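You operate a simulated robot arm through the tools that you are given. There is no shell and no other tool.

The job below is to be done with a simulated robot arm. You get a single attempt, and the scene is never put back.

Task
Fix the board on the bench: push its loose connector home.
Fine: seat it in the nest, press TEST once, and when the lamp is green put it in the green tray; lamp box off after. Set down upright: circuit board.

The check looks at the end state, three seconds after you hand in, the way a careful person would. Anything else that was tipped, shoved, dropped, spilled or broken makes it a failure.

Robot
A 6-joint arm with a two-finger parallel gripper, fixed in place. Base frame: the origin is at the foot of the arm, x ahead of it, y to its left, z up; the work surface is at about z = 0. Lengths are in m, angles in rad, forces in N, time in s.
With the tool pointing down near the work surface it reaches from about 0.12 to 0.5 m from the base axis. Its first joint turns from -1.257 to 1.257 rad. Payload 0.65 kg.
Tool frame: the origin (TCP) lies between the finger pads and is the grasp point; the fingertips stand 0.025 m ahead of it; z points along the fingers, y is the line along which they close. The gripper opens to 0.076 m. The fingers are 0.018 m wide and 0.01 m thick; the gripper's body (0.036 by 0.078 m) begins 0.045 m behind the TCP.
Orientation is told as [roll, pitch, yaw] about the base's x, y, z axes, in that order, counted from this pose: with the fingers straight down and closing along the base's y, the tool's x points along the base's -x, its y along +y and its z along -z.

Tools
- The arm moves only by the tool play_rows. Its argument "motion" is a list that holds one entry, the list of rows, each a list of 6 numbers: the shift along the tool's x, y, z in m, then the turn, a rotation vector about the tool's x, y, z in rad. In form: [[[dx, dy, dz, wx, wy, wz], ...]]. A call has 1 to 20 rows; each row is the pose to reach, as a shift and turn from the pose commanded when the call began, along the tool's axes at that moment. "fingers" is the gripper command, from -1 (fully open) to 1 (shut), values between in proportion, set as the call begins (left out, the last holds). Rows are played at 5 a second. More than 0.05 m and 0.15 rad between two rows, or a gripper value outside its range, and nothing of the call is played. Where a pose cannot be reached the arm comes as near as it can. A force on the tool above 90 N (or 10 N above the force at the start of the call, whichever is more), or a blocked arm, ends the call early, and 0.2 s more pass. The fingers move at their own pace (about 0.108 m/s each) and stop on an object; they squeeze with about 33 N. The grip force told is the motor's: it shows also when the fingers shut on nothing. Time passes only in rows, and 0.2 s behind the last, so rows that repeat a pose let the fingers close. The reply holds the time, the measured pose of the TCP, the force on the tool along the base axes, the opening and the grip force, in the units named above and with some noise, with the torque about the TCP (base axes, N m) and any sound that the robot's microphone picked up, and new pictures: "pictures" is both (left out), scene, wrist or none.
- Cameras (640 x 400 px; columns grow to the right, rows downward): "scene" is fixed at [0.0636, 0.2738, 0.4118]; the picture's right is [-0.72, -0.70, 0.00], its down [-0.34, 0.35, -0.88] and it looks along [0.61, -0.63, -0.48] (base axes); focal length 214 px, centre (320, 200). "wrist" rides on the gripper at [0.058, 0.011, -0.081] in the tool frame; the picture's right is [-0.18, 0.98, 0.00], its down [-0.75, -0.14, -0.64] and it looks along [-0.63, -0.12, 0.77] (tool axes); focal length 243 px, centre (320, 200). There is no depth. A picture from a camera that has moved, and an enlarged one, comes with that camera's place and axes in the base frame and with its lens.
- zoom(camera, box): a new picture of the part [left, top, right, bottom] of that camera's present view, enlarged. The clock stands still meanwhile.
- close_job(): hands the job in; it is judged then, once.

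Places have to be worked out from the pictures, the camera data and where the tool is seen. Open the gripper and draw the arm clear of the work before you hand the job in, unless the task says otherwise.

The tools are called after "Request:" by a JSON object that holds its "name" and its "arguments". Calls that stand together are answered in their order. play_rows: Moves the arm, as the interface text tells. Its arguments: {"type":"object","properties":{"motion":{"type":"array"},"fingers":{"type":"number"},"pictures":{"type":"string","enum":["both","scene","wrist","none"]}},"required":["motion"]} The other tools are called the same way: zoom (camera, box) takes an enlarged picture of a part of a camera's view; close_job () hands the job in.

At the start:

```text
t: 0.0
eef_pos: [0.3029, 0.0133, 0.2941]
tool_rot: [0.002, -0.001, -0.001]
wrist_force: [0.2, -0.2, -0.4]
torque: [0.01, -0.01, 0.0]
opening: 0.0759
gripper_force: 0.1
```

scene: 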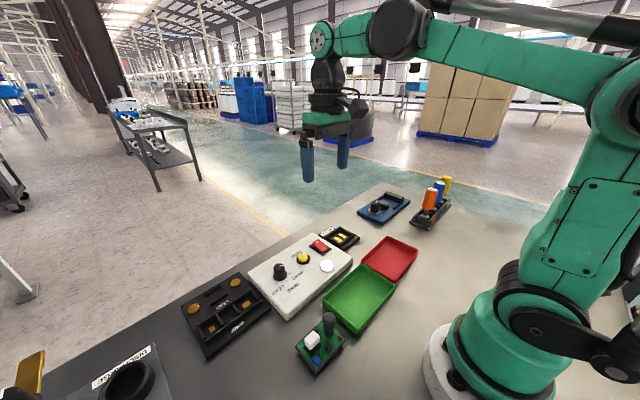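
wrist: 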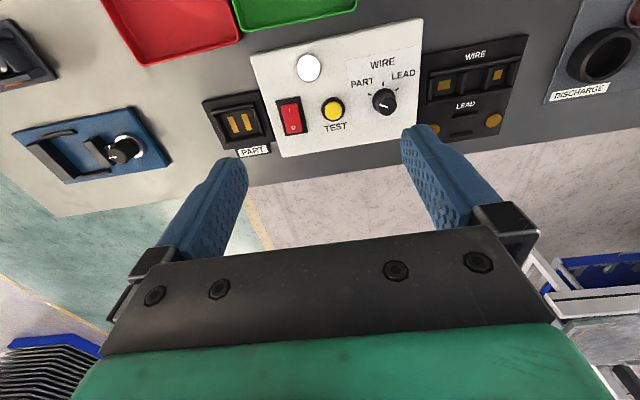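

I'll begin by looking closely at the bench: the board, the lamp box, the nests and the trays.

Request:
{"name": "zoom", "arguments": {"camera": "scene", "box": [270, 290, 370, 390]}}

Request:
{"name": "zoom", "arguments": {"camera": "scene", "box": [170, 210, 370, 370]}}

Request:
{"name": "zoom", "arguments": {"camera": "scene", "box": [340, 160, 480, 260]}}

Request:
{"name": "zoom", "arguments": {"camera": "wrist", "box": [180, 20, 540, 180]}}

Request:
{"name": "zoom", "arguments": {"camera": "scene", "box": [0, 300, 200, 400]}}

```text
4.00 times, centred on (320, 340) of scene
camera zoom: at [0.0636, 0.2738, 0.4118], right [-0.72, -0.7, 0.0], down [-0.34, 0.35, -0.88], along [0.61, -0.63, -0.48], focal length 858 px, centre (320, -360)
```

zoom: 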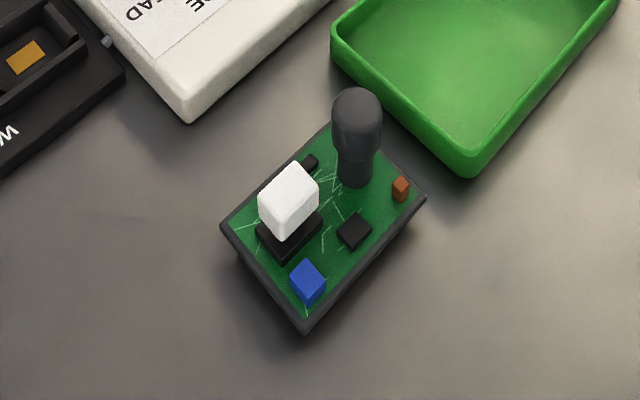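

```text
2.50 times, centred on (270, 290) of scene
camera zoom: at [0.0636, 0.2738, 0.4118], right [-0.72, -0.7, 0.0], down [-0.34, 0.35, -0.88], along [0.61, -0.63, -0.48], focal length 536 px, centre (445, -25)
```

zoom: 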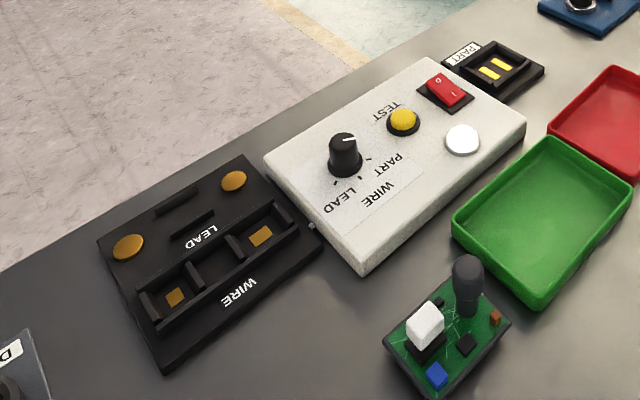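

```text
4.00 times, centred on (410, 210) of scene
camera zoom: at [0.0636, 0.2738, 0.4118], right [-0.72, -0.7, 0.0], down [-0.34, 0.35, -0.88], along [0.61, -0.63, -0.48], focal length 858 px, centre (-40, 160)
```

zoom: 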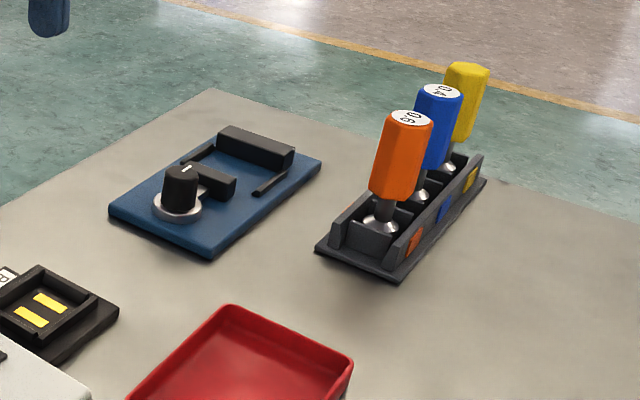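

```text
1.78 times, centred on (360, 100) of wrist
camera zoom: at [0.2439, 0.0247, 0.3744], right [0.18, 0.98, 0.0], down [0.75, -0.14, 0.64], along [0.63, -0.12, -0.77], focal length 431 px, centre (249, 378)
```

zoom: 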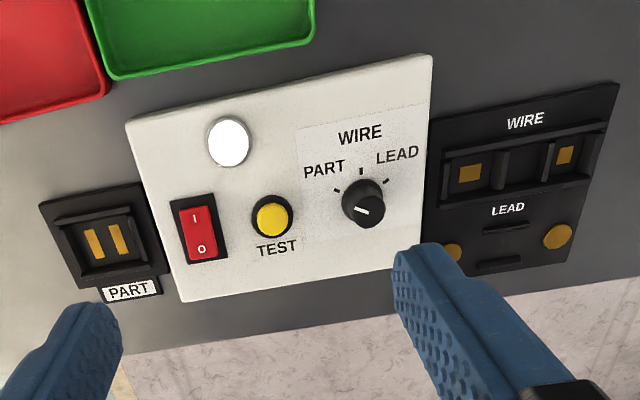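

```text
3.20 times, centred on (100, 350) of scene
camera zoom: at [0.0636, 0.2738, 0.4118], right [-0.72, -0.7, 0.0], down [-0.34, 0.35, -0.88], along [0.61, -0.63, -0.48], focal length 686 px, centre (1024, -280)
```

zoom: 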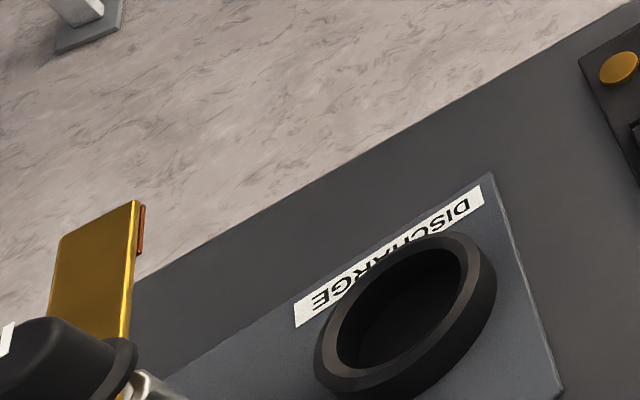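

The box sits around (0.36, 0.02) and the PART nest around (0.36, -0.13). I judge the board to be near (0.21, 0.12), with a black handle post and a raised white connector. I'll lower the wrist camera to read the switch, dial and nest.

Request:
{"name": "play_rows", "arguments": {"motion": [[[-0.005, -0.02, 0.03, 0, 0, 0], [-0.01, -0.04, 0.06, 0, 0, 0], [-0.017, -0.063, 0.094, 0, 0, 0], [-0.017, -0.063, 0.094, 0, 0, 0]]], "pictures": "wrist"}}

```text
t: 1.0
eef_pos: [0.3187, -0.0489, 0.1993]
tool_rot: [0.002, 0.0, 0.0]
wrist_force: [0.3, 0.1, 0.4]
torque: [0.01, 0.03, -0.01]
opening: 0.0759
gripper_force: 0.1
camera wrist: at [0.2592, -0.0365, 0.2803], right [0.18, 0.98, 0.0], down [0.75, -0.14, 0.64], along [0.63, -0.12, -0.77], focal length 243 px, centre (320, 200)
```

wrist: 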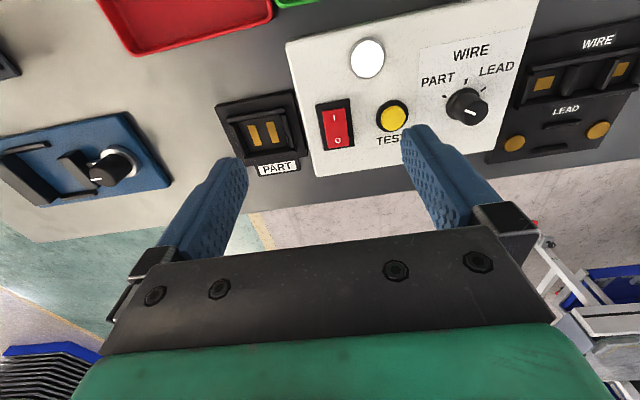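

The view is closer now. I'll enlarge the nest, switch, dial and the blue fixture.

Request:
{"name": "zoom", "arguments": {"camera": "wrist", "box": [200, 80, 320, 180]}}

Request:
{"name": "zoom", "arguments": {"camera": "wrist", "box": [300, 30, 420, 150]}}

Request:
{"name": "zoom", "arguments": {"camera": "wrist", "box": [410, 30, 530, 140]}}

Request:
{"name": "zoom", "arguments": {"camera": "wrist", "box": [0, 90, 200, 230]}}

Request:
{"name": "zoom", "arguments": {"camera": "scene", "box": [260, 230, 350, 300]}}

```text
4.00 times, centred on (260, 130) of wrist
camera zoom: at [0.2592, -0.0365, 0.2803], right [0.18, 0.98, 0.0], down [0.75, -0.14, 0.64], along [0.63, -0.12, -0.77], focal length 970 px, centre (560, 480)
```

zoom: 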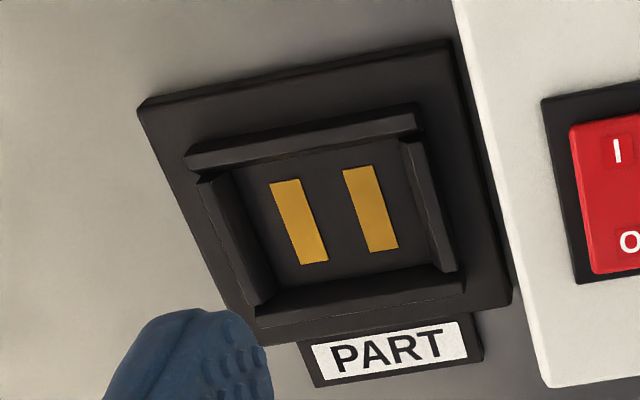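

```text
3.33 times, centred on (360, 90) of wrist
camera zoom: at [0.2592, -0.0365, 0.2803], right [0.18, 0.98, 0.0], down [0.75, -0.14, 0.64], along [0.63, -0.12, -0.77], focal length 809 px, centre (187, 567)
```

zoom: 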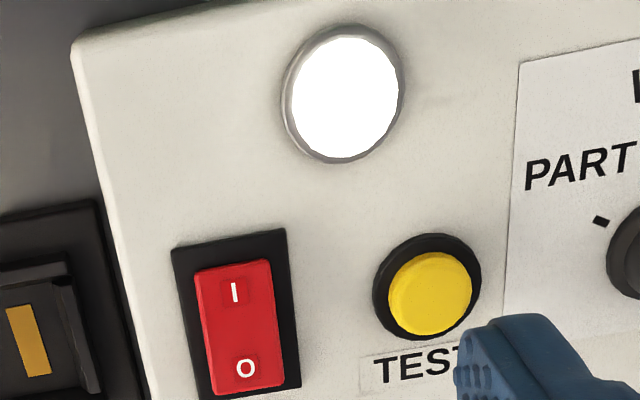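

```text
3.64 times, centred on (470, 85) of wrist
camera zoom: at [0.2592, -0.0365, 0.2803], right [0.18, 0.98, 0.0], down [0.75, -0.14, 0.64], along [0.63, -0.12, -0.77], focal length 882 px, centre (-226, 618)
```

zoom: 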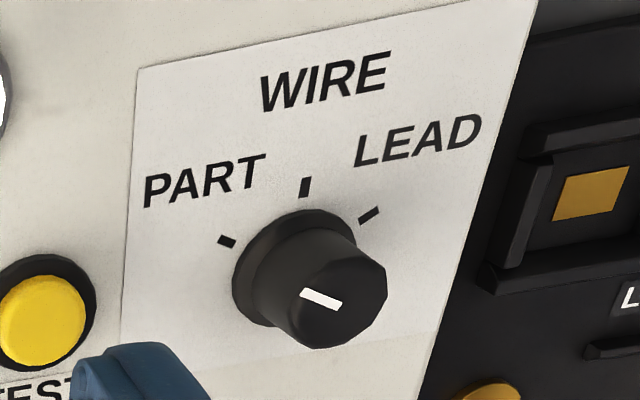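

```text
2.86 times, centred on (100, 160) of wrist
camera zoom: at [0.2592, -0.0365, 0.2803], right [0.18, 0.98, 0.0], down [0.75, -0.14, 0.64], along [0.63, -0.12, -0.77], focal length 693 px, centre (949, 314)
```

zoom: 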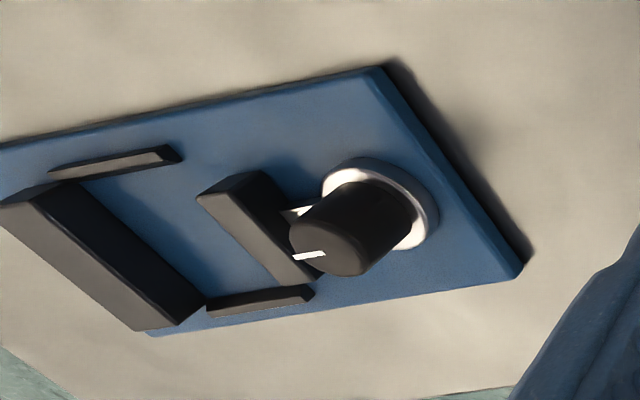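

```text
5.71 times, centred on (305, 265) of scene
camera zoom: at [0.0636, 0.2738, 0.4118], right [-0.72, -0.7, 0.0], down [-0.34, 0.35, -0.88], along [0.61, -0.63, -0.48], focal length 1226 px, centre (406, -171)
```

zoom: 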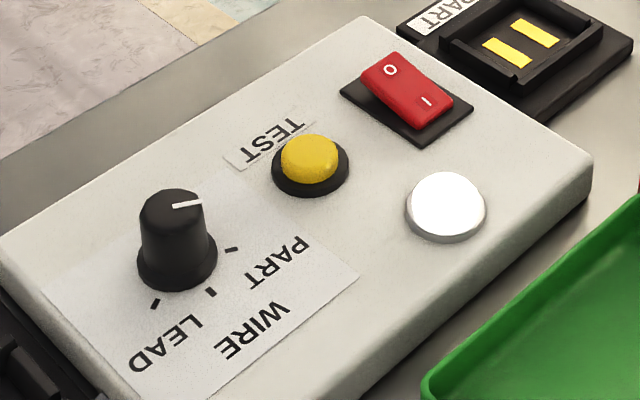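

The dial mark appears to point at the PART tick. I'll zoom harder on the rocker switch to see which end is down, and on the dial.

Request:
{"name": "zoom", "arguments": {"camera": "scene", "box": [305, 230, 345, 260]}}

Request:
{"name": "zoom", "arguments": {"camera": "wrist", "box": [310, 90, 365, 160]}}

Request:
{"name": "zoom", "arguments": {"camera": "scene", "box": [265, 255, 305, 285]}}

```text
13.33 times, centred on (325, 245) of scene
camera zoom: at [0.0636, 0.2738, 0.4118], right [-0.72, -0.7, 0.0], down [-0.34, 0.35, -0.88], along [0.61, -0.63, -0.48], focal length 2860 px, centre (253, -400)
```

zoom: 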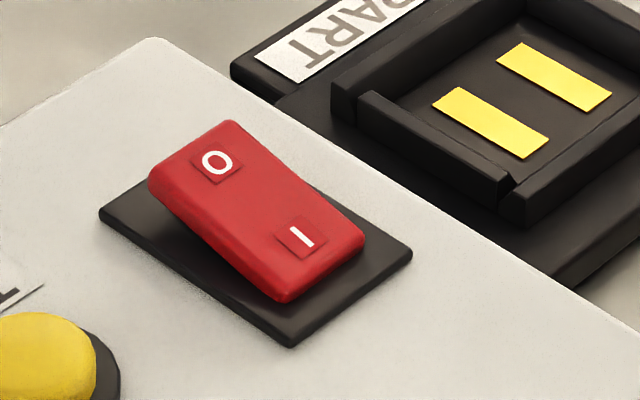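

```text
5.71 times, centred on (338, 125) of wrist
camera zoom: at [0.2592, -0.0365, 0.2803], right [0.18, 0.98, 0.0], down [0.75, -0.14, 0.64], along [0.63, -0.12, -0.77], focal length 1386 px, centre (220, 629)
```

zoom: 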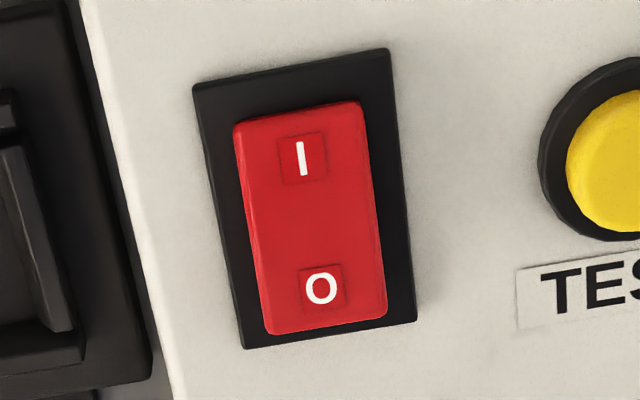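

```text
13.33 times, centred on (285, 270) of scene
camera zoom: at [0.0636, 0.2738, 0.4118], right [-0.72, -0.7, 0.0], down [-0.34, 0.35, -0.88], along [0.61, -0.63, -0.48], focal length 2860 px, centre (787, -733)
```

zoom: 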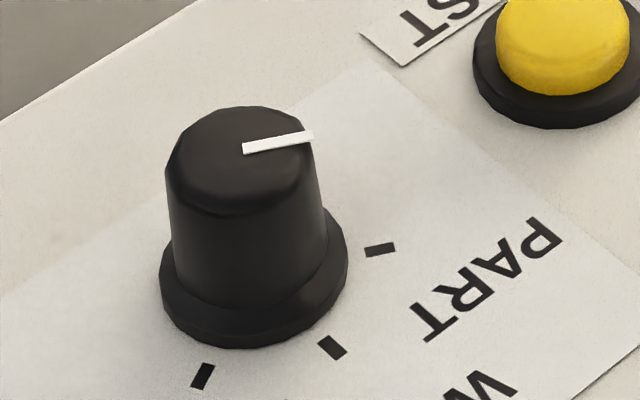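

The rocker's I end is down and O end up, so the box is ON; the dial mark lines up with PART. Next I look at the board from above.

Request:
{"name": "play_rows", "arguments": {"motion": [[[0.024, 0.034, 0, 0, 0, 0], [0.048, 0.068, 0, 0, 0, 0], [0.072, 0.102, 0, 0, 0, 0], [0.096, 0.136, 0, 0, 0, 0], [0.119, 0.169, 0, 0, 0, 0], [0.119, 0.169, 0, 0, 0, 0]]]}}

```text
t: 2.4
eef_pos: [0.2007, 0.1212, 0.1979]
tool_rot: [0.001, 0.0, -0.001]
wrist_force: [0.5, -0.6, 0.1]
torque: [-0.03, 0.01, -0.03]
opening: 0.0762
gripper_force: 0.1
camera wrist: at [0.142, 0.1329, 0.2797], right [0.18, 0.98, 0.0], down [0.75, -0.14, 0.64], along [0.63, -0.12, -0.77], focal length 243 px, centre (320, 200)
```

scene: 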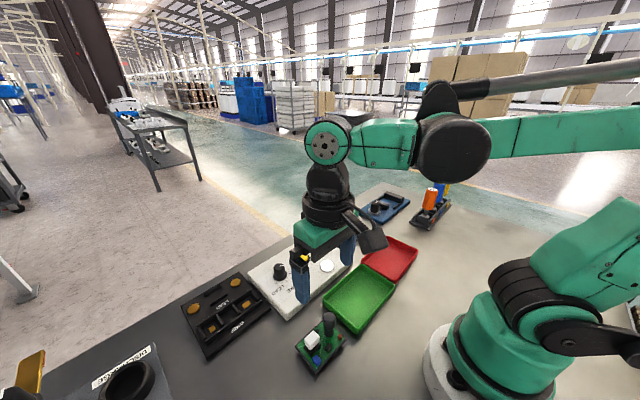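
wrist: 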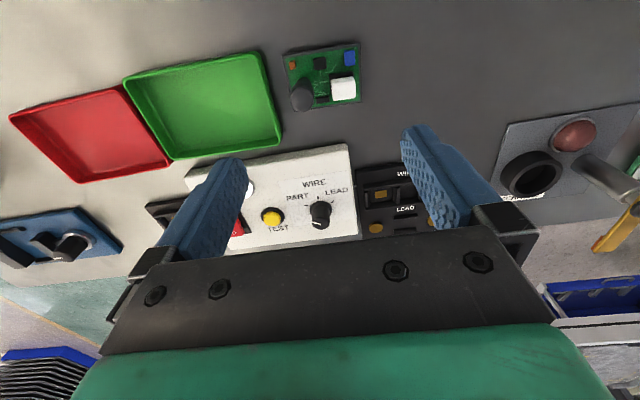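

Request:
{"name": "zoom", "arguments": {"camera": "wrist", "box": [270, 30, 380, 120]}}

Request:
{"name": "zoom", "arguments": {"camera": "wrist", "box": [480, 90, 640, 260]}}

Request:
{"name": "zoom", "arguments": {"camera": "scene", "box": [290, 310, 350, 380]}}

```text
4.44 times, centred on (325, 75) of wrist
camera zoom: at [0.142, 0.1329, 0.2797], right [0.18, 0.98, 0.0], down [0.75, -0.14, 0.64], along [0.63, -0.12, -0.77], focal length 1078 px, centre (298, 756)
```

zoom: 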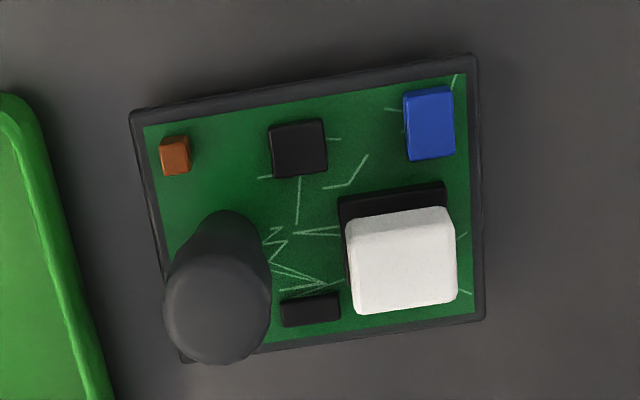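

```text
2.35 times, centred on (560, 175) of wrist
camera zoom: at [0.142, 0.1329, 0.2797], right [0.18, 0.98, 0.0], down [0.75, -0.14, 0.64], along [0.63, -0.12, -0.77], focal length 571 px, centre (-245, 259)
```

zoom: 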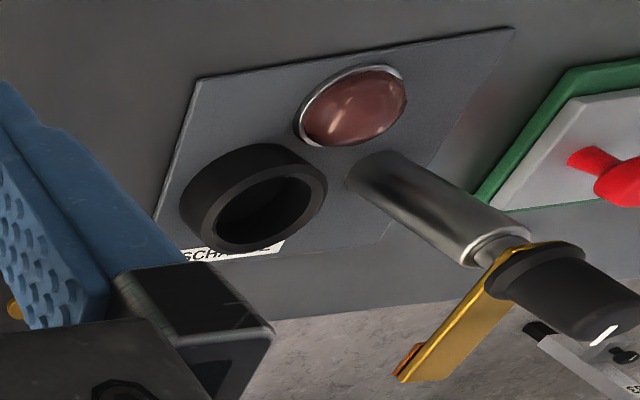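

```text
5.71 times, centred on (320, 345) of scene
camera zoom: at [0.0636, 0.2738, 0.4118], right [-0.72, -0.7, 0.0], down [-0.34, 0.35, -0.88], along [0.61, -0.63, -0.48], focal length 1226 px, centre (320, -629)
```

zoom: 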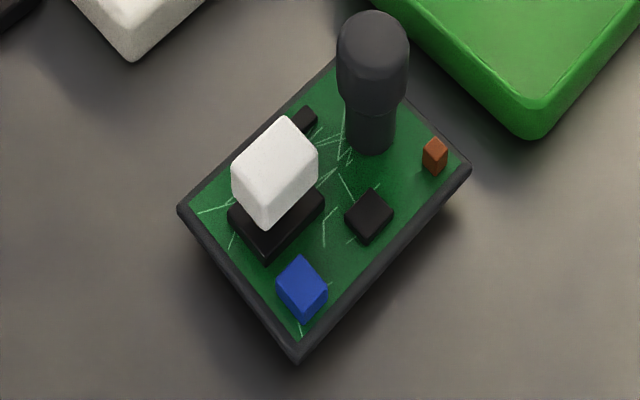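

From both cameras I estimate the board's rim at about z = 0.02, the handle cap top near (0.204, 0.107, 0.072), and the connector top near (0.208, 0.142, 0.05). Closer zooms should refine the connector and handle.

Request:
{"name": "zoom", "arguments": {"camera": "scene", "box": [292, 325, 328, 365]}}

Request:
{"name": "zoom", "arguments": {"camera": "scene", "box": [310, 308, 350, 348]}}

Request:
{"name": "zoom", "arguments": {"camera": "wrist", "box": [320, 60, 370, 110]}}

```text
10.00 times, centred on (310, 345) of scene
camera zoom: at [0.0636, 0.2738, 0.4118], right [-0.72, -0.7, 0.0], down [-0.34, 0.35, -0.88], along [0.61, -0.63, -0.48], focal length 2145 px, centre (420, -1250)
```

zoom: 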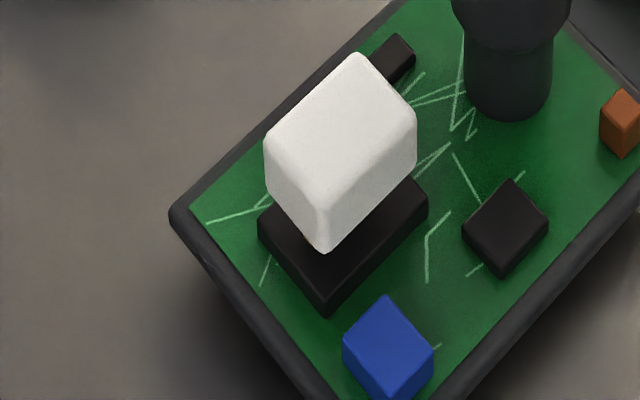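

```text
10.00 times, centred on (330, 328) of scene
camera zoom: at [0.0636, 0.2738, 0.4118], right [-0.72, -0.7, 0.0], down [-0.34, 0.35, -0.88], along [0.61, -0.63, -0.48], focal length 2145 px, centre (220, -1080)
```

zoom: 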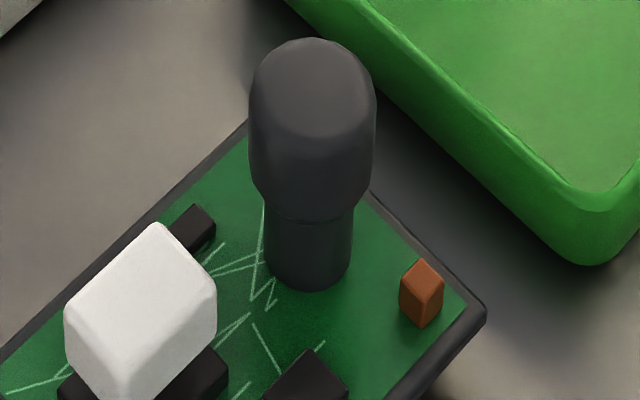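

```text
8.00 times, centred on (345, 85) of wrist
camera zoom: at [0.142, 0.1329, 0.2797], right [0.18, 0.98, 0.0], down [0.75, -0.14, 0.64], along [0.63, -0.12, -0.77], focal length 1941 px, centre (120, 1120)
```

zoom: 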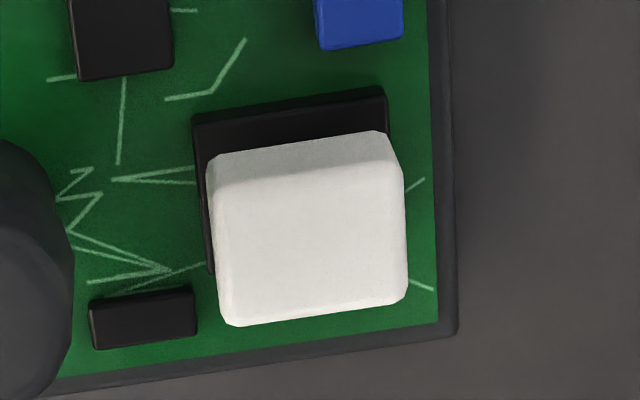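

The connector is a white block about 0.02 x 0.015, top near z = 0.05 and centred at about (0.209, 0.1415), sitting some 10 mm above its black header. I'll close the fingers and move above it, holding at z ≈ 0.10.

Request:
{"name": "play_rows", "arguments": {"motion": [[[-0.0085, 0.0203, 0.0, 0, 0, 0], [-0.0085, 0.0203, 0.04, 0, 0, 0], [-0.0085, 0.0203, 0.075, 0, 0, 0], [-0.0085, 0.0203, 0.1, 0, 0, 0], [-0.0085, 0.0203, 0.1, 0, 0, 0], [-0.0085, 0.0203, 0.1, 0, 0, 0]]], "fingers": 1}}

```text
t: 3.8
eef_pos: [0.2072, 0.14, 0.0984]
tool_rot: [0.0, 0.0, 0.001]
wrist_force: [-0.3, 0.1, -1.4]
torque: [-0.04, -0.03, 0.01]
opening: 0.0
gripper_force: 23.8
camera wrist: at [0.1494, 0.1514, 0.1802], right [0.18, 0.98, 0.0], down [0.75, -0.14, 0.64], along [0.63, -0.12, -0.77], focal length 243 px, centre (320, 200)
```

scene: 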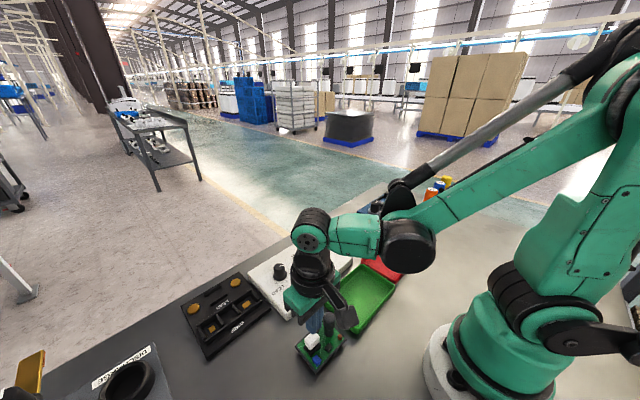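
wrist: 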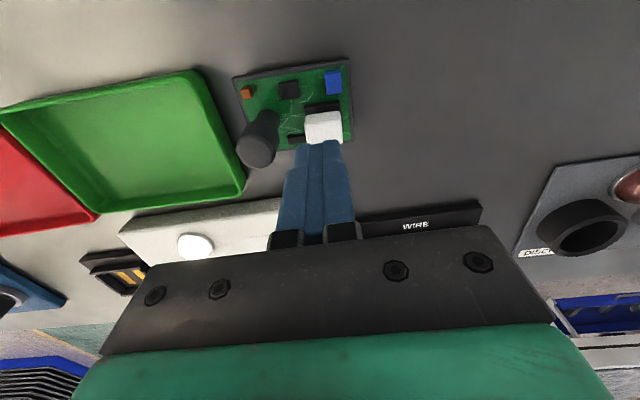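

Request:
{"name": "zoom", "arguments": {"camera": "wrist", "box": [225, 50, 375, 170]}}

Request:
{"name": "zoom", "arguments": {"camera": "scene", "box": [290, 295, 350, 375]}}

```text
3.33 times, centred on (300, 110) of wrist
camera zoom: at [0.1494, 0.1514, 0.1802], right [0.18, 0.98, 0.0], down [0.75, -0.14, 0.64], along [0.63, -0.12, -0.77], focal length 809 px, centre (387, 500)
```

zoom: 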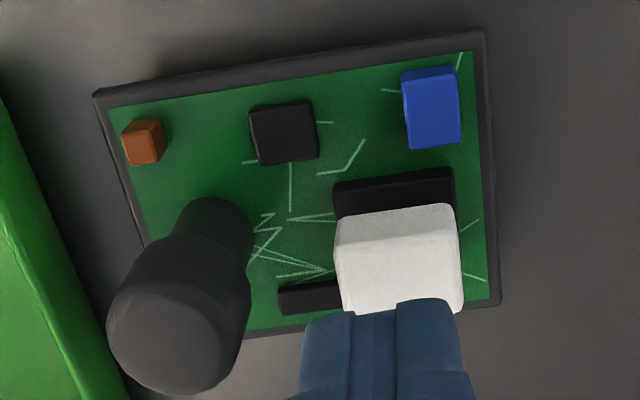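

```text
5.00 times, centred on (320, 335) of scene
camera zoom: at [0.0636, 0.2738, 0.4118], right [-0.72, -0.7, 0.0], down [-0.34, 0.35, -0.88], along [0.61, -0.63, -0.48], focal length 1072 px, centre (320, -475)
```

zoom: 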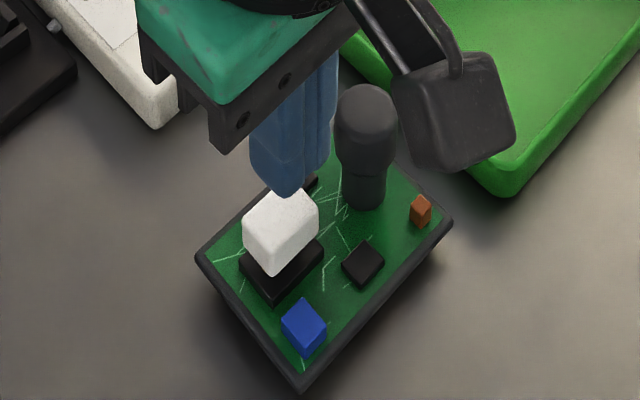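

The estimates hold: the connector's centre is about (0.209, 0.142) and its top is near z = 0.05, with the closed fingertips now at about 0.073. I'll descend to just above contact and then in small steps, watching the force.

Request:
{"name": "play_rows", "arguments": {"motion": [[[-0.001, 0.001, 0.008, 0, 0, 0], [-0.001, 0.001, 0.016, 0, 0, 0], [-0.001, 0.001, 0.02, 0, 0, 0], [-0.001, 0.001, 0.022, 0, 0, 0], [-0.001, 0.001, 0.024, 0, 0, 0], [-0.001, 0.001, 0.024, 0, 0, 0]]], "pictures": "none"}}

```text
t: 5.2
eef_pos: [0.2103, 0.1407, 0.0747]
tool_rot: [-0.001, 0.003, 0.0]
wrist_force: [0.6, 0.2, 0.6]
torque: [0.01, 0.01, -0.04]
opening: 0.0001
gripper_force: 23.1
```

The tips are at about 0.050 with no contact force yet. I'll step down 1–2 mm at a time.

Request:
{"name": "play_rows", "arguments": {"motion": [[[0, 0, 0.001, 0, 0, 0], [0, 0, 0.002, 0, 0, 0], [0, 0, 0.003, 0, 0, 0], [0, 0, 0.003, 0, 0, 0]]]}}

```text
t: 6.2
eef_pos: [0.21, 0.1412, 0.0723]
tool_rot: [0.001, 0.0, 0.0]
wrist_force: [1.0, 0.1, -1.0]
torque: [0.01, -0.01, 0.0]
opening: 0.0
gripper_force: 24.1
camera wrist: at [0.1514, 0.1527, 0.1538], right [0.18, 0.98, 0.0], down [0.75, -0.14, 0.64], along [0.63, -0.12, -0.77], focal length 243 px, centre (320, 200)
```

scene: 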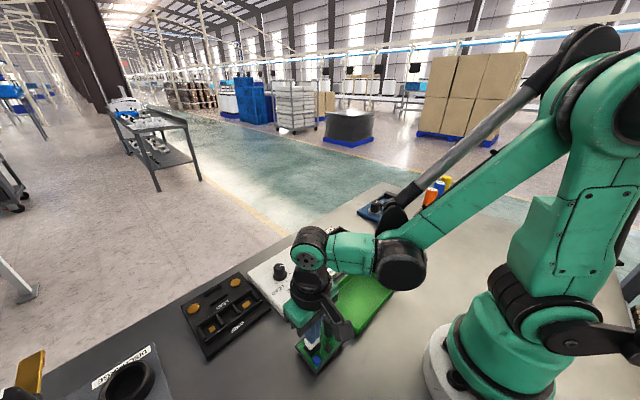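
wrist: 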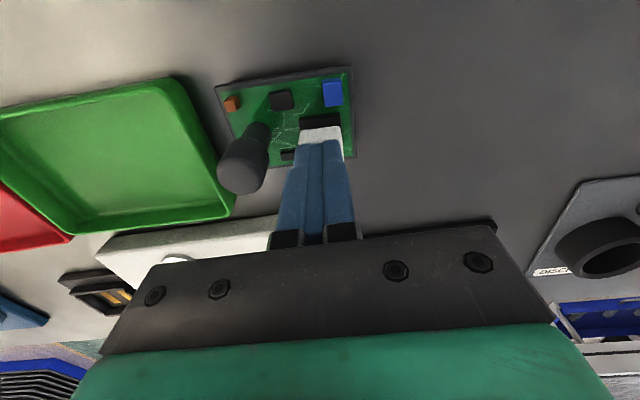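

Request:
{"name": "zoom", "arguments": {"camera": "scene", "box": [290, 310, 350, 370]}}

Request:
{"name": "zoom", "arguments": {"camera": "wrist", "box": [260, 60, 370, 180]}}

```text
6.67 times, centred on (320, 340) of scene
camera zoom: at [0.0636, 0.2738, 0.4118], right [-0.72, -0.7, 0.0], down [-0.34, 0.35, -0.88], along [0.61, -0.63, -0.48], focal length 1430 px, centre (320, -733)
```

zoom: 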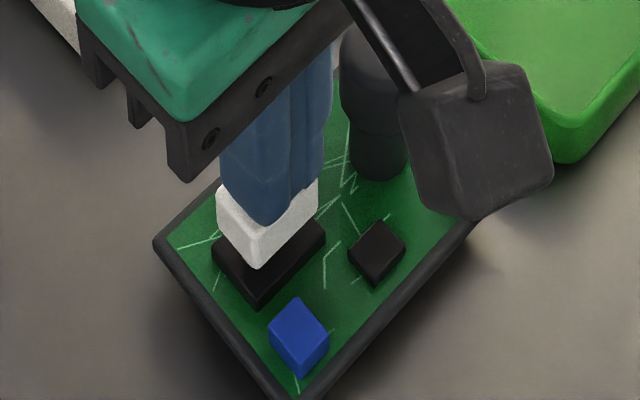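

```text
3.33 times, centred on (315, 120) of wrist
camera zoom: at [0.1514, 0.1527, 0.1538], right [0.18, 0.98, 0.0], down [0.75, -0.14, 0.64], along [0.63, -0.12, -0.77], focal length 809 px, centre (337, 467)
```

zoom: 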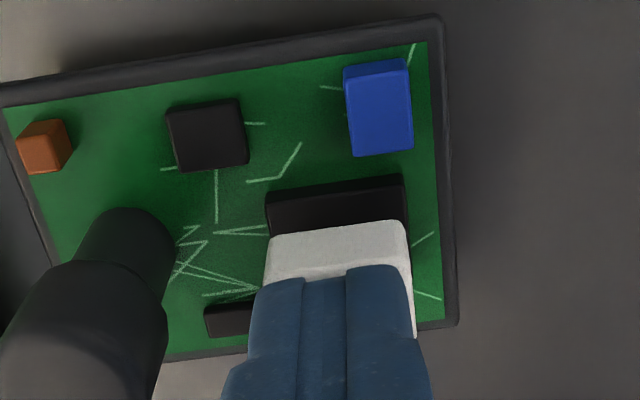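

The fingertips are centred over the white block and about to touch. I'll continue down slowly.

Request:
{"name": "play_rows", "arguments": {"motion": [[[0, 0, 0.001, 0, 0, 0], [0, 0, 0.002, 0, 0, 0], [0, 0, 0.003, 0, 0, 0], [0, 0, 0.003, 0, 0, 0]]], "pictures": "none"}}

```text
t: 7.2
eef_pos: [0.2107, 0.141, 0.0691]
tool_rot: [0.001, 0.001, 0.002]
wrist_force: [0.5, 0.0, -0.3]
torque: [0.0, 0.0, 0.02]
opening: 0.0001
gripper_force: 24.0
```

Request:
{"name": "play_rows", "arguments": {"motion": [[[0, 0, 0.001, 0, 0, 0], [0, 0, 0.002, 0, 0, 0], [0, 0, 0.003, 0, 0, 0], [0, 0, 0.003, 0, 0, 0]]], "pictures": "scene"}}

Request:
{"name": "zoom", "arguments": {"camera": "scene", "box": [290, 310, 350, 370]}}

```text
t: 8.2
eef_pos: [0.2105, 0.1413, 0.0659]
tool_rot: [0.004, -0.001, 0.0]
wrist_force: [-0.3, -0.4, -1.1]
torque: [0.03, -0.01, 0.01]
opening: 0.0001
gripper_force: 23.8
```

scene: 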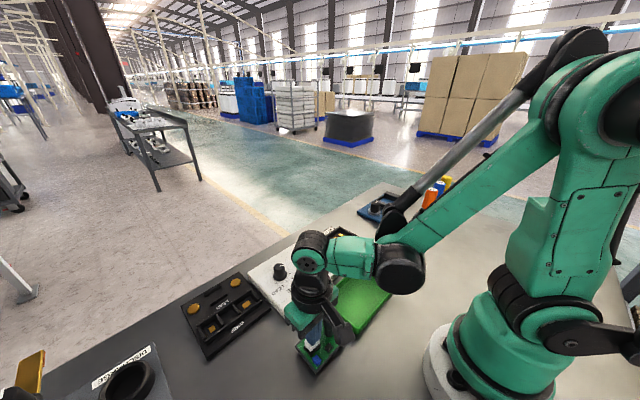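

```text
6.67 times, centred on (320, 340) of scene
camera zoom: at [0.0636, 0.2738, 0.4118], right [-0.72, -0.7, 0.0], down [-0.34, 0.35, -0.88], along [0.61, -0.63, -0.48], focal length 1430 px, centre (320, -733)
```

zoom: 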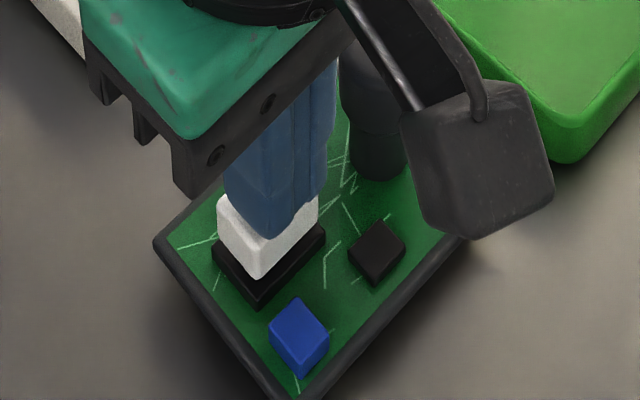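

The white block has moved down with the fingertips (its lower corner dropped about 10 px), so it is sliding onto the header. I'll keep pressing in 1 mm steps until the force rises.

Request:
{"name": "play_rows", "arguments": {"motion": [[[0, 0, 0.001, 0, 0, 0], [0, 0, 0.002, 0, 0, 0], [0, 0, 0.003, 0, 0, 0], [0, 0, 0.003, 0, 0, 0]]], "pictures": "scene"}}

Request:
{"name": "zoom", "arguments": {"camera": "scene", "box": [290, 310, 350, 370]}}

```text
t: 9.2
eef_pos: [0.2102, 0.1401, 0.0623]
tool_rot: [0.001, -0.003, -0.001]
wrist_force: [0.6, -0.2, 0.1]
torque: [0.0, 0.01, 0.02]
opening: 0.0
gripper_force: 23.8
```

scene: 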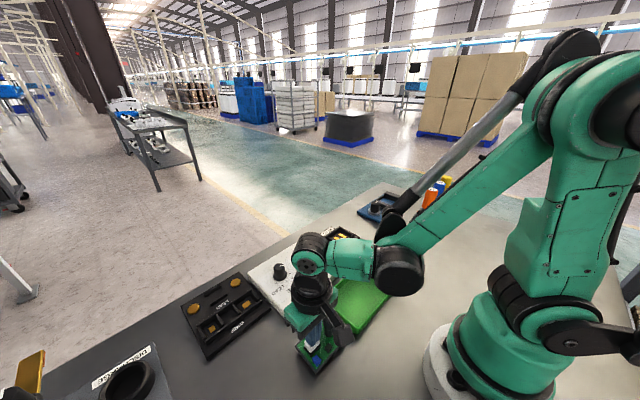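

```text
6.67 times, centred on (320, 340) of scene
camera zoom: at [0.0636, 0.2738, 0.4118], right [-0.72, -0.7, 0.0], down [-0.34, 0.35, -0.88], along [0.61, -0.63, -0.48], focal length 1430 px, centre (320, -733)
```

zoom: 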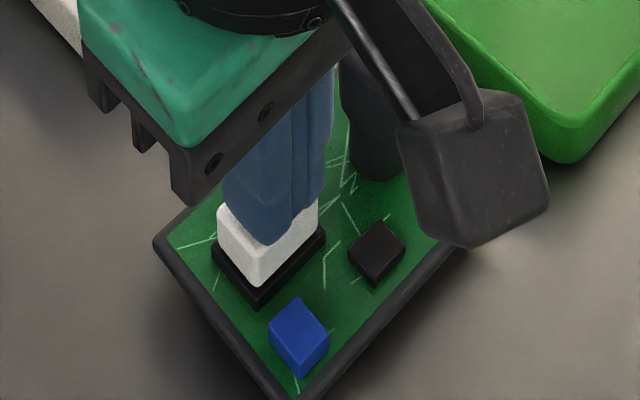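

The block is still moving down freely and is nearly on the header. I'll continue in 1 mm steps.

Request:
{"name": "play_rows", "arguments": {"motion": [[[0, 0, 0.0005, 0, 0, 0], [0, 0, 0.001, 0, 0, 0], [0, 0, 0.0015, 0, 0, 0], [0, 0, 0.002, 0, 0, 0], [0, 0, 0.002, 0, 0, 0]]], "pictures": "scene"}}

Request:
{"name": "zoom", "arguments": {"camera": "scene", "box": [290, 310, 350, 370]}}

```text
t: 10.4
eef_pos: [0.2105, 0.1395, 0.0623]
tool_rot: [0.004, 0.0, 0.0]
wrist_force: [-0.4, -0.2, -0.1]
torque: [0.01, 0.01, 0.01]
opening: 0.0003
gripper_force: 23.1
```

scene: 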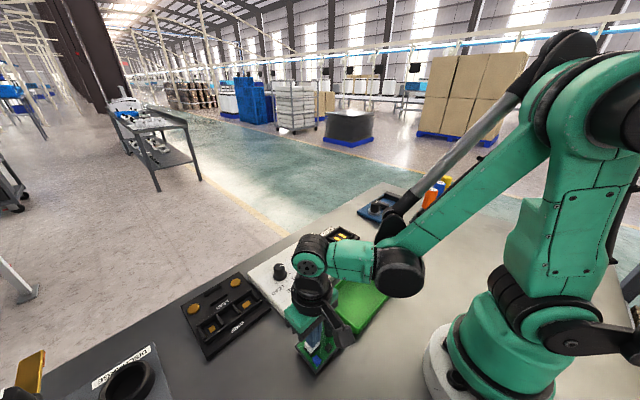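

```text
6.67 times, centred on (320, 340) of scene
camera zoom: at [0.0636, 0.2738, 0.4118], right [-0.72, -0.7, 0.0], down [-0.34, 0.35, -0.88], along [0.61, -0.63, -0.48], focal length 1430 px, centre (320, -733)
```

zoom: 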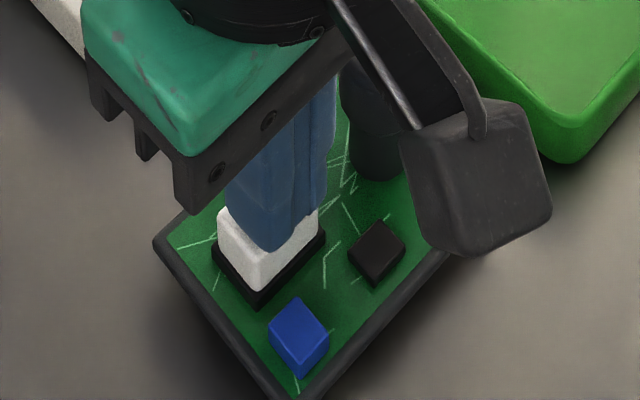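

Request:
{"name": "play_rows", "arguments": {"motion": [[[0, 0, 0.0005, 0, 0, 0], [0, 0, 0.001, 0, 0, 0], [0, 0, 0.0015, 0, 0, 0], [0, 0, 0.002, 0, 0, 0], [0, 0, 0.002, 0, 0, 0]]], "pictures": "scene"}}

Request:
{"name": "zoom", "arguments": {"camera": "scene", "box": [290, 310, 350, 370]}}

```text
t: 11.6
eef_pos: [0.2093, 0.141, 0.0598]
tool_rot: [0.002, 0.0, 0.0]
wrist_force: [0.5, 0.4, -0.5]
torque: [0.03, 0.01, -0.02]
opening: 0.0
gripper_force: 24.3
```

scene: 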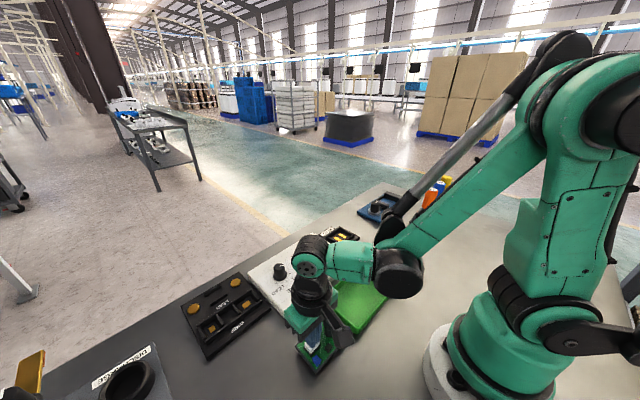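

```text
6.67 times, centred on (320, 340) of scene
camera zoom: at [0.0636, 0.2738, 0.4118], right [-0.72, -0.7, 0.0], down [-0.34, 0.35, -0.88], along [0.61, -0.63, -0.48], focal length 1430 px, centre (320, -733)
```

zoom: 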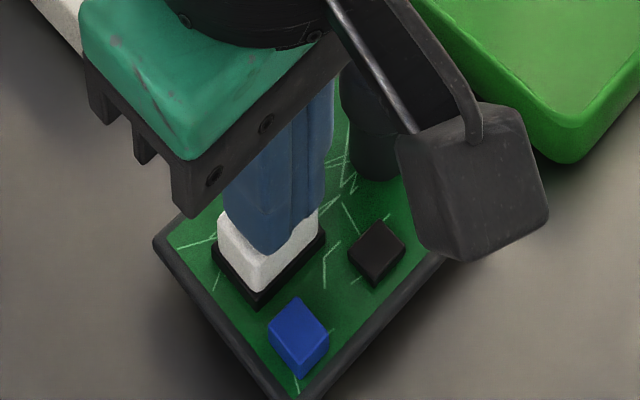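

There's still no reaction force, and the block's bottom is about level with the header's top edge. I'll continue in fine steps until it bottoms.

Request:
{"name": "play_rows", "arguments": {"motion": [[[0, 0, 0.0005, 0, 0, 0], [0, 0, 0.001, 0, 0, 0], [0, 0, 0.0015, 0, 0, 0], [0, 0, 0.0015, 0, 0, 0], [0, 0, 0.0015, 0, 0, 0]]], "pictures": "scene"}}

Request:
{"name": "zoom", "arguments": {"camera": "scene", "box": [290, 310, 350, 370]}}

```text
t: 12.8
eef_pos: [0.2107, 0.1404, 0.0572]
tool_rot: [0.002, 0.001, 0.001]
wrist_force: [-4.2, 9.1, 38.5]
torque: [0.23, 0.08, -0.04]
opening: 0.0
gripper_force: 24.3
```

scene: 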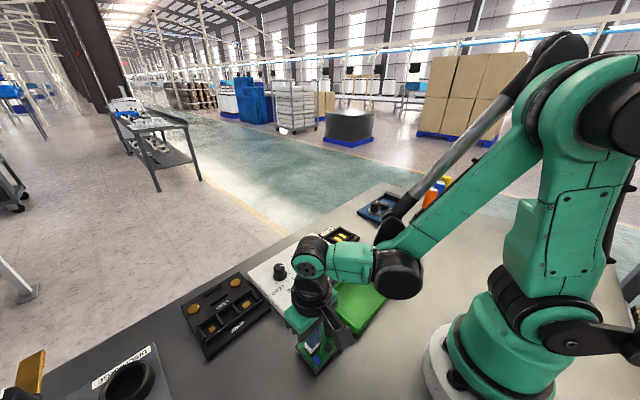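

```text
6.67 times, centred on (320, 340) of scene
camera zoom: at [0.0635, 0.2738, 0.4119], right [-0.72, -0.7, 0.0], down [-0.34, 0.35, -0.88], along [0.61, -0.63, -0.48], focal length 1430 px, centre (320, -733)
```

zoom: 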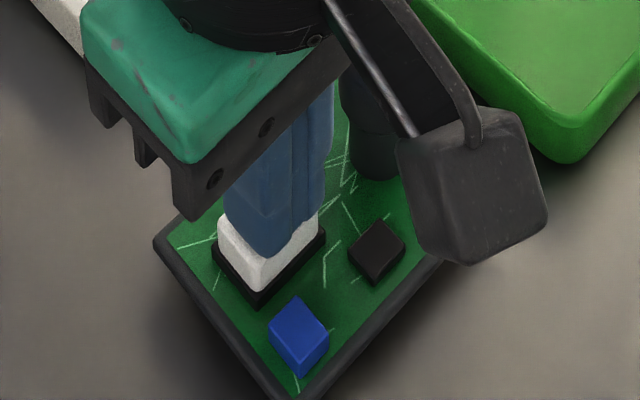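

The force jumped to about 38 N, so the connector has met something solid, but I heard no click. I'll press slightly further to confirm whether it is fully home or only at a stiff point.

Request:
{"name": "play_rows", "arguments": {"motion": [[[0, 0, 0.0005, 0, 0, 0], [0, 0, 0.0008, 0, 0, 0], [0, 0, 0.0008, 0, 0, 0]]], "pictures": "wrist"}}

Request:
{"name": "zoom", "arguments": {"camera": "scene", "box": [295, 335, 330, 370]}}

Request:
{"name": "zoom", "arguments": {"camera": "wrist", "box": [260, 60, 370, 180]}}

```text
t: 13.6
eef_pos: [0.209, 0.1403, 0.0568]
tool_rot: [0.002, -0.004, 0.0]
wrist_force: [0.3, -2.4, 48.1]
torque: [-0.07, -0.05, 0.0]
opening: 0.0001
gripper_force: 23.6
camera wrist: at [0.1517, 0.1522, 0.1378], right [0.18, 0.98, 0.0], down [0.75, -0.14, 0.64], along [0.63, -0.12, -0.76], focal length 243 px, centre (320, 200)
```

wrist: 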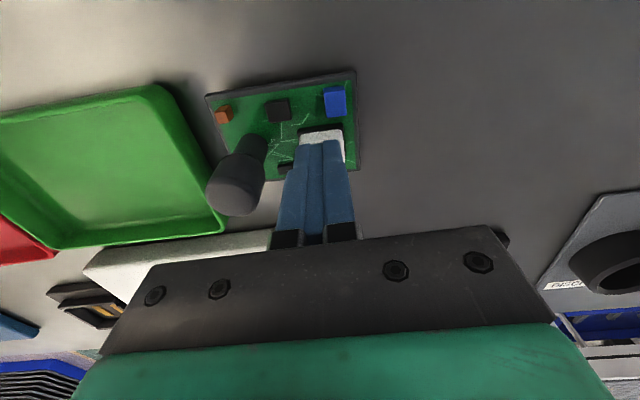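

```text
11.43 times, centred on (312, 352) of scene
camera zoom: at [0.0635, 0.2737, 0.4119], right [-0.72, -0.7, 0.0], down [-0.34, 0.35, -0.88], along [0.61, -0.63, -0.48], focal length 2451 px, centre (406, -1543)
```

zoom: 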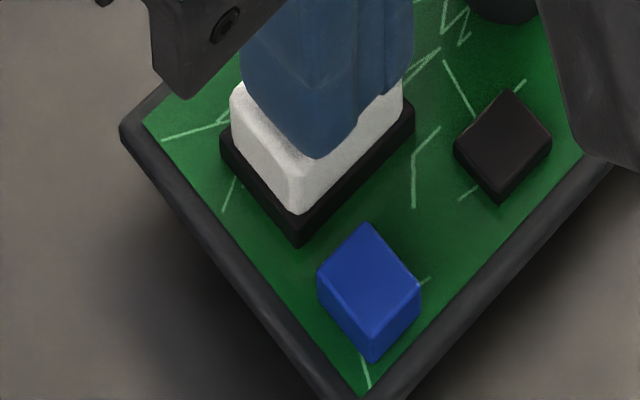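

```text
3.33 times, centred on (315, 120) of wrist
camera zoom: at [0.1517, 0.1522, 0.1378], right [0.18, 0.98, 0.0], down [0.75, -0.14, 0.64], along [0.63, -0.12, -0.76], focal length 809 px, centre (337, 467)
```

zoom: 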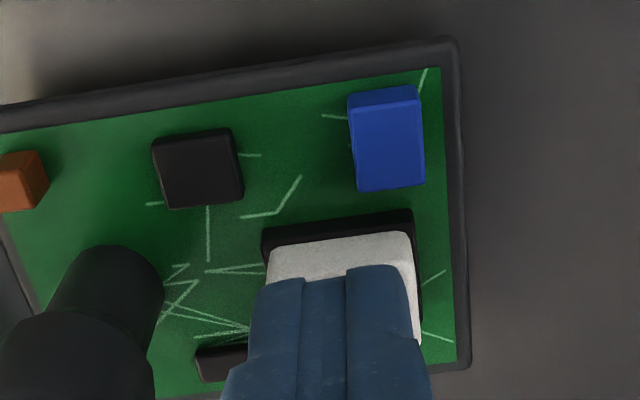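

The force rises steeply (48 N for under 0.5 mm), so the connector has bottomed out. I'll lift off and inspect it.

Request:
{"name": "play_rows", "arguments": {"motion": [[[0, 0, -0.002, 0, 0, 0], [0, 0, -0.02, 0, 0, 0], [0, 0, -0.06, 0, 0, 0], [0.02, 0, -0.1, 0, 0, 0], [0.02, 0, -0.1, 0, 0, 0]]]}}

Request:
{"name": "zoom", "arguments": {"camera": "scene", "box": [295, 330, 335, 370]}}

Request:
{"name": "zoom", "arguments": {"camera": "wrist", "box": [240, 40, 400, 150]}}

```text
t: 14.8
eef_pos: [0.1912, 0.1393, 0.1569]
tool_rot: [-0.001, 0.0, -0.001]
wrist_force: [0.3, 0.1, -0.1]
torque: [-0.02, 0.02, -0.01]
opening: 0.0
gripper_force: 23.4
camera wrist: at [0.1321, 0.1508, 0.2376], right [0.18, 0.98, 0.0], down [0.75, -0.14, 0.64], along [0.63, -0.12, -0.77], focal length 243 px, centre (320, 200)
```

scene: 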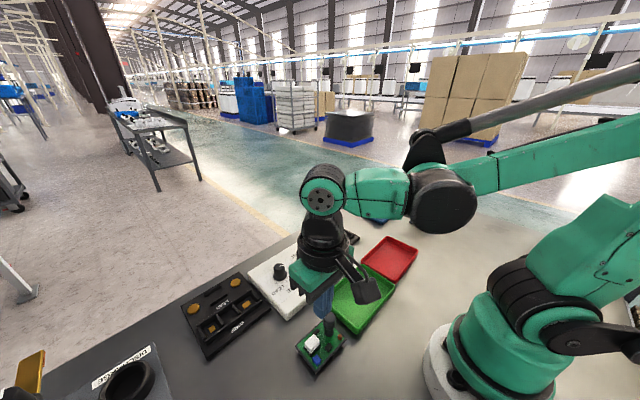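
wrist: 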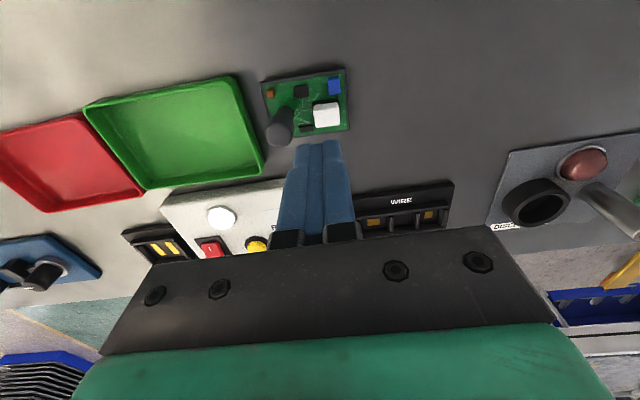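

```text
10.00 times, centred on (315, 350) of scene
camera zoom: at [0.0636, 0.2738, 0.4118], right [-0.72, -0.7, 0.0], down [-0.34, 0.35, -0.88], along [0.61, -0.63, -0.48], focal length 2145 px, centre (370, -1300)
```

zoom: 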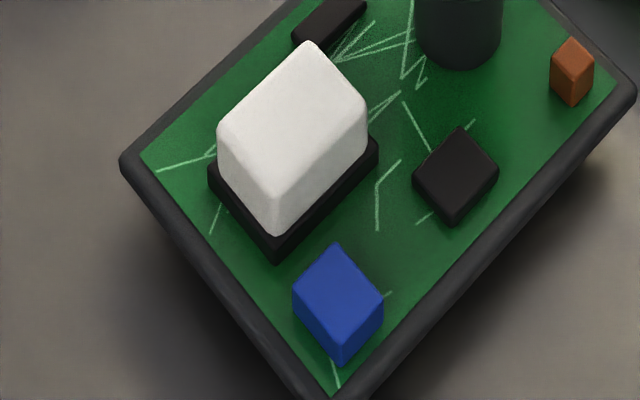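

```text
3.64 times, centred on (320, 95) of wrist
camera zoom: at [0.1321, 0.1508, 0.2376], right [0.18, 0.98, 0.0], down [0.75, -0.14, 0.64], along [0.63, -0.12, -0.77], focal length 882 px, centre (320, 582)
```

zoom: 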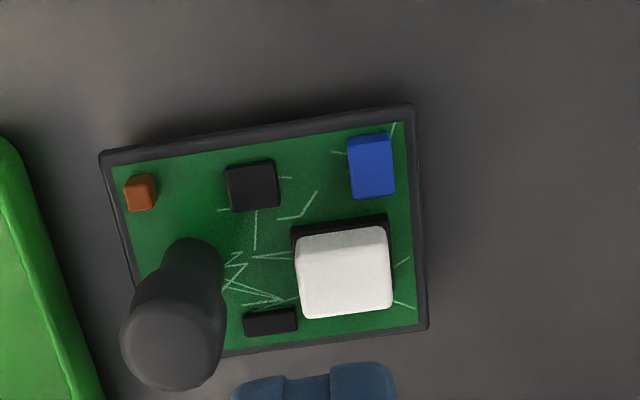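

The connector now sits fully down on its header and the board hasn't moved. Next is the handle, a post near (0.2035, 0.107): I open the fingers to about 45 mm and line up above it.

Request:
{"name": "play_rows", "arguments": {"motion": [[[-0.0135, -0.033, 0.0, 0, 0, 0], [-0.0135, -0.033, 0.02, 0, 0, 0], [-0.0135, -0.033, 0.037, 0, 0, 0], [-0.0135, -0.033, 0.037, 0, 0, 0]]], "fingers": -0.18}}

Request:
{"name": "zoom", "arguments": {"camera": "wrist", "box": [240, 60, 420, 200]}}

Request:
{"name": "zoom", "arguments": {"camera": "scene", "box": [280, 280, 370, 380]}}

```text
t: 15.8
eef_pos: [0.2027, 0.1069, 0.1188]
tool_rot: [0.003, 0.0, 0.0]
wrist_force: [0.5, 0.3, -0.1]
torque: [-0.01, 0.0, 0.03]
opening: 0.0447
gripper_force: 0.0
camera wrist: at [0.1446, 0.1185, 0.2005], right [0.18, 0.98, 0.0], down [0.75, -0.14, 0.64], along [0.63, -0.12, -0.77], focal length 243 px, centre (320, 200)
```

scene: 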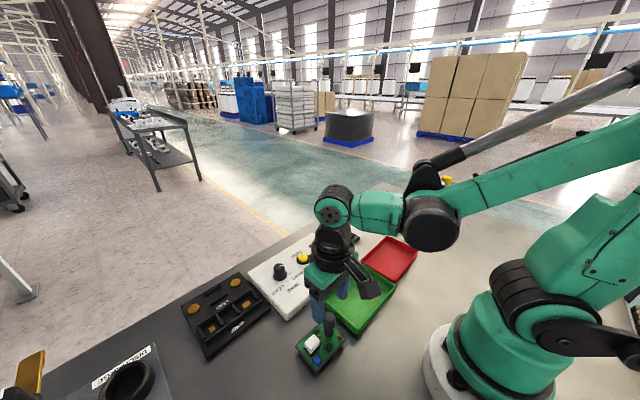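
wrist: 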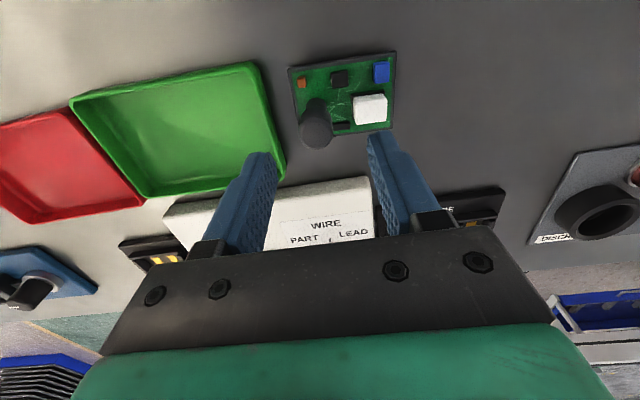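

```text
2.86 times, centred on (330, 130) of wrist
camera zoom: at [0.1446, 0.1185, 0.2005], right [0.18, 0.98, 0.0], down [0.75, -0.14, 0.64], along [0.63, -0.12, -0.77], focal length 693 px, centre (291, 400)
```

zoom: 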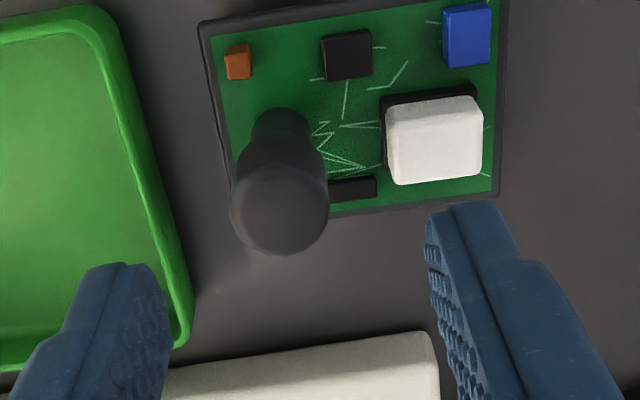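

```text
4.00 times, centred on (325, 330) of scene
camera zoom: at [0.0636, 0.2738, 0.4118], right [-0.72, -0.7, 0.0], down [-0.34, 0.35, -0.88], along [0.61, -0.63, -0.48], focal length 858 px, centre (300, -320)
```

zoom: 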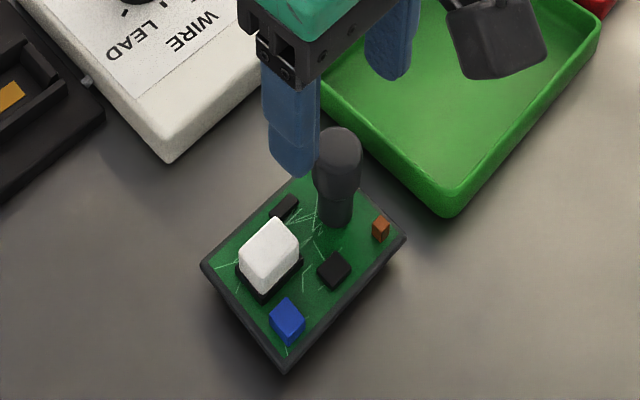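

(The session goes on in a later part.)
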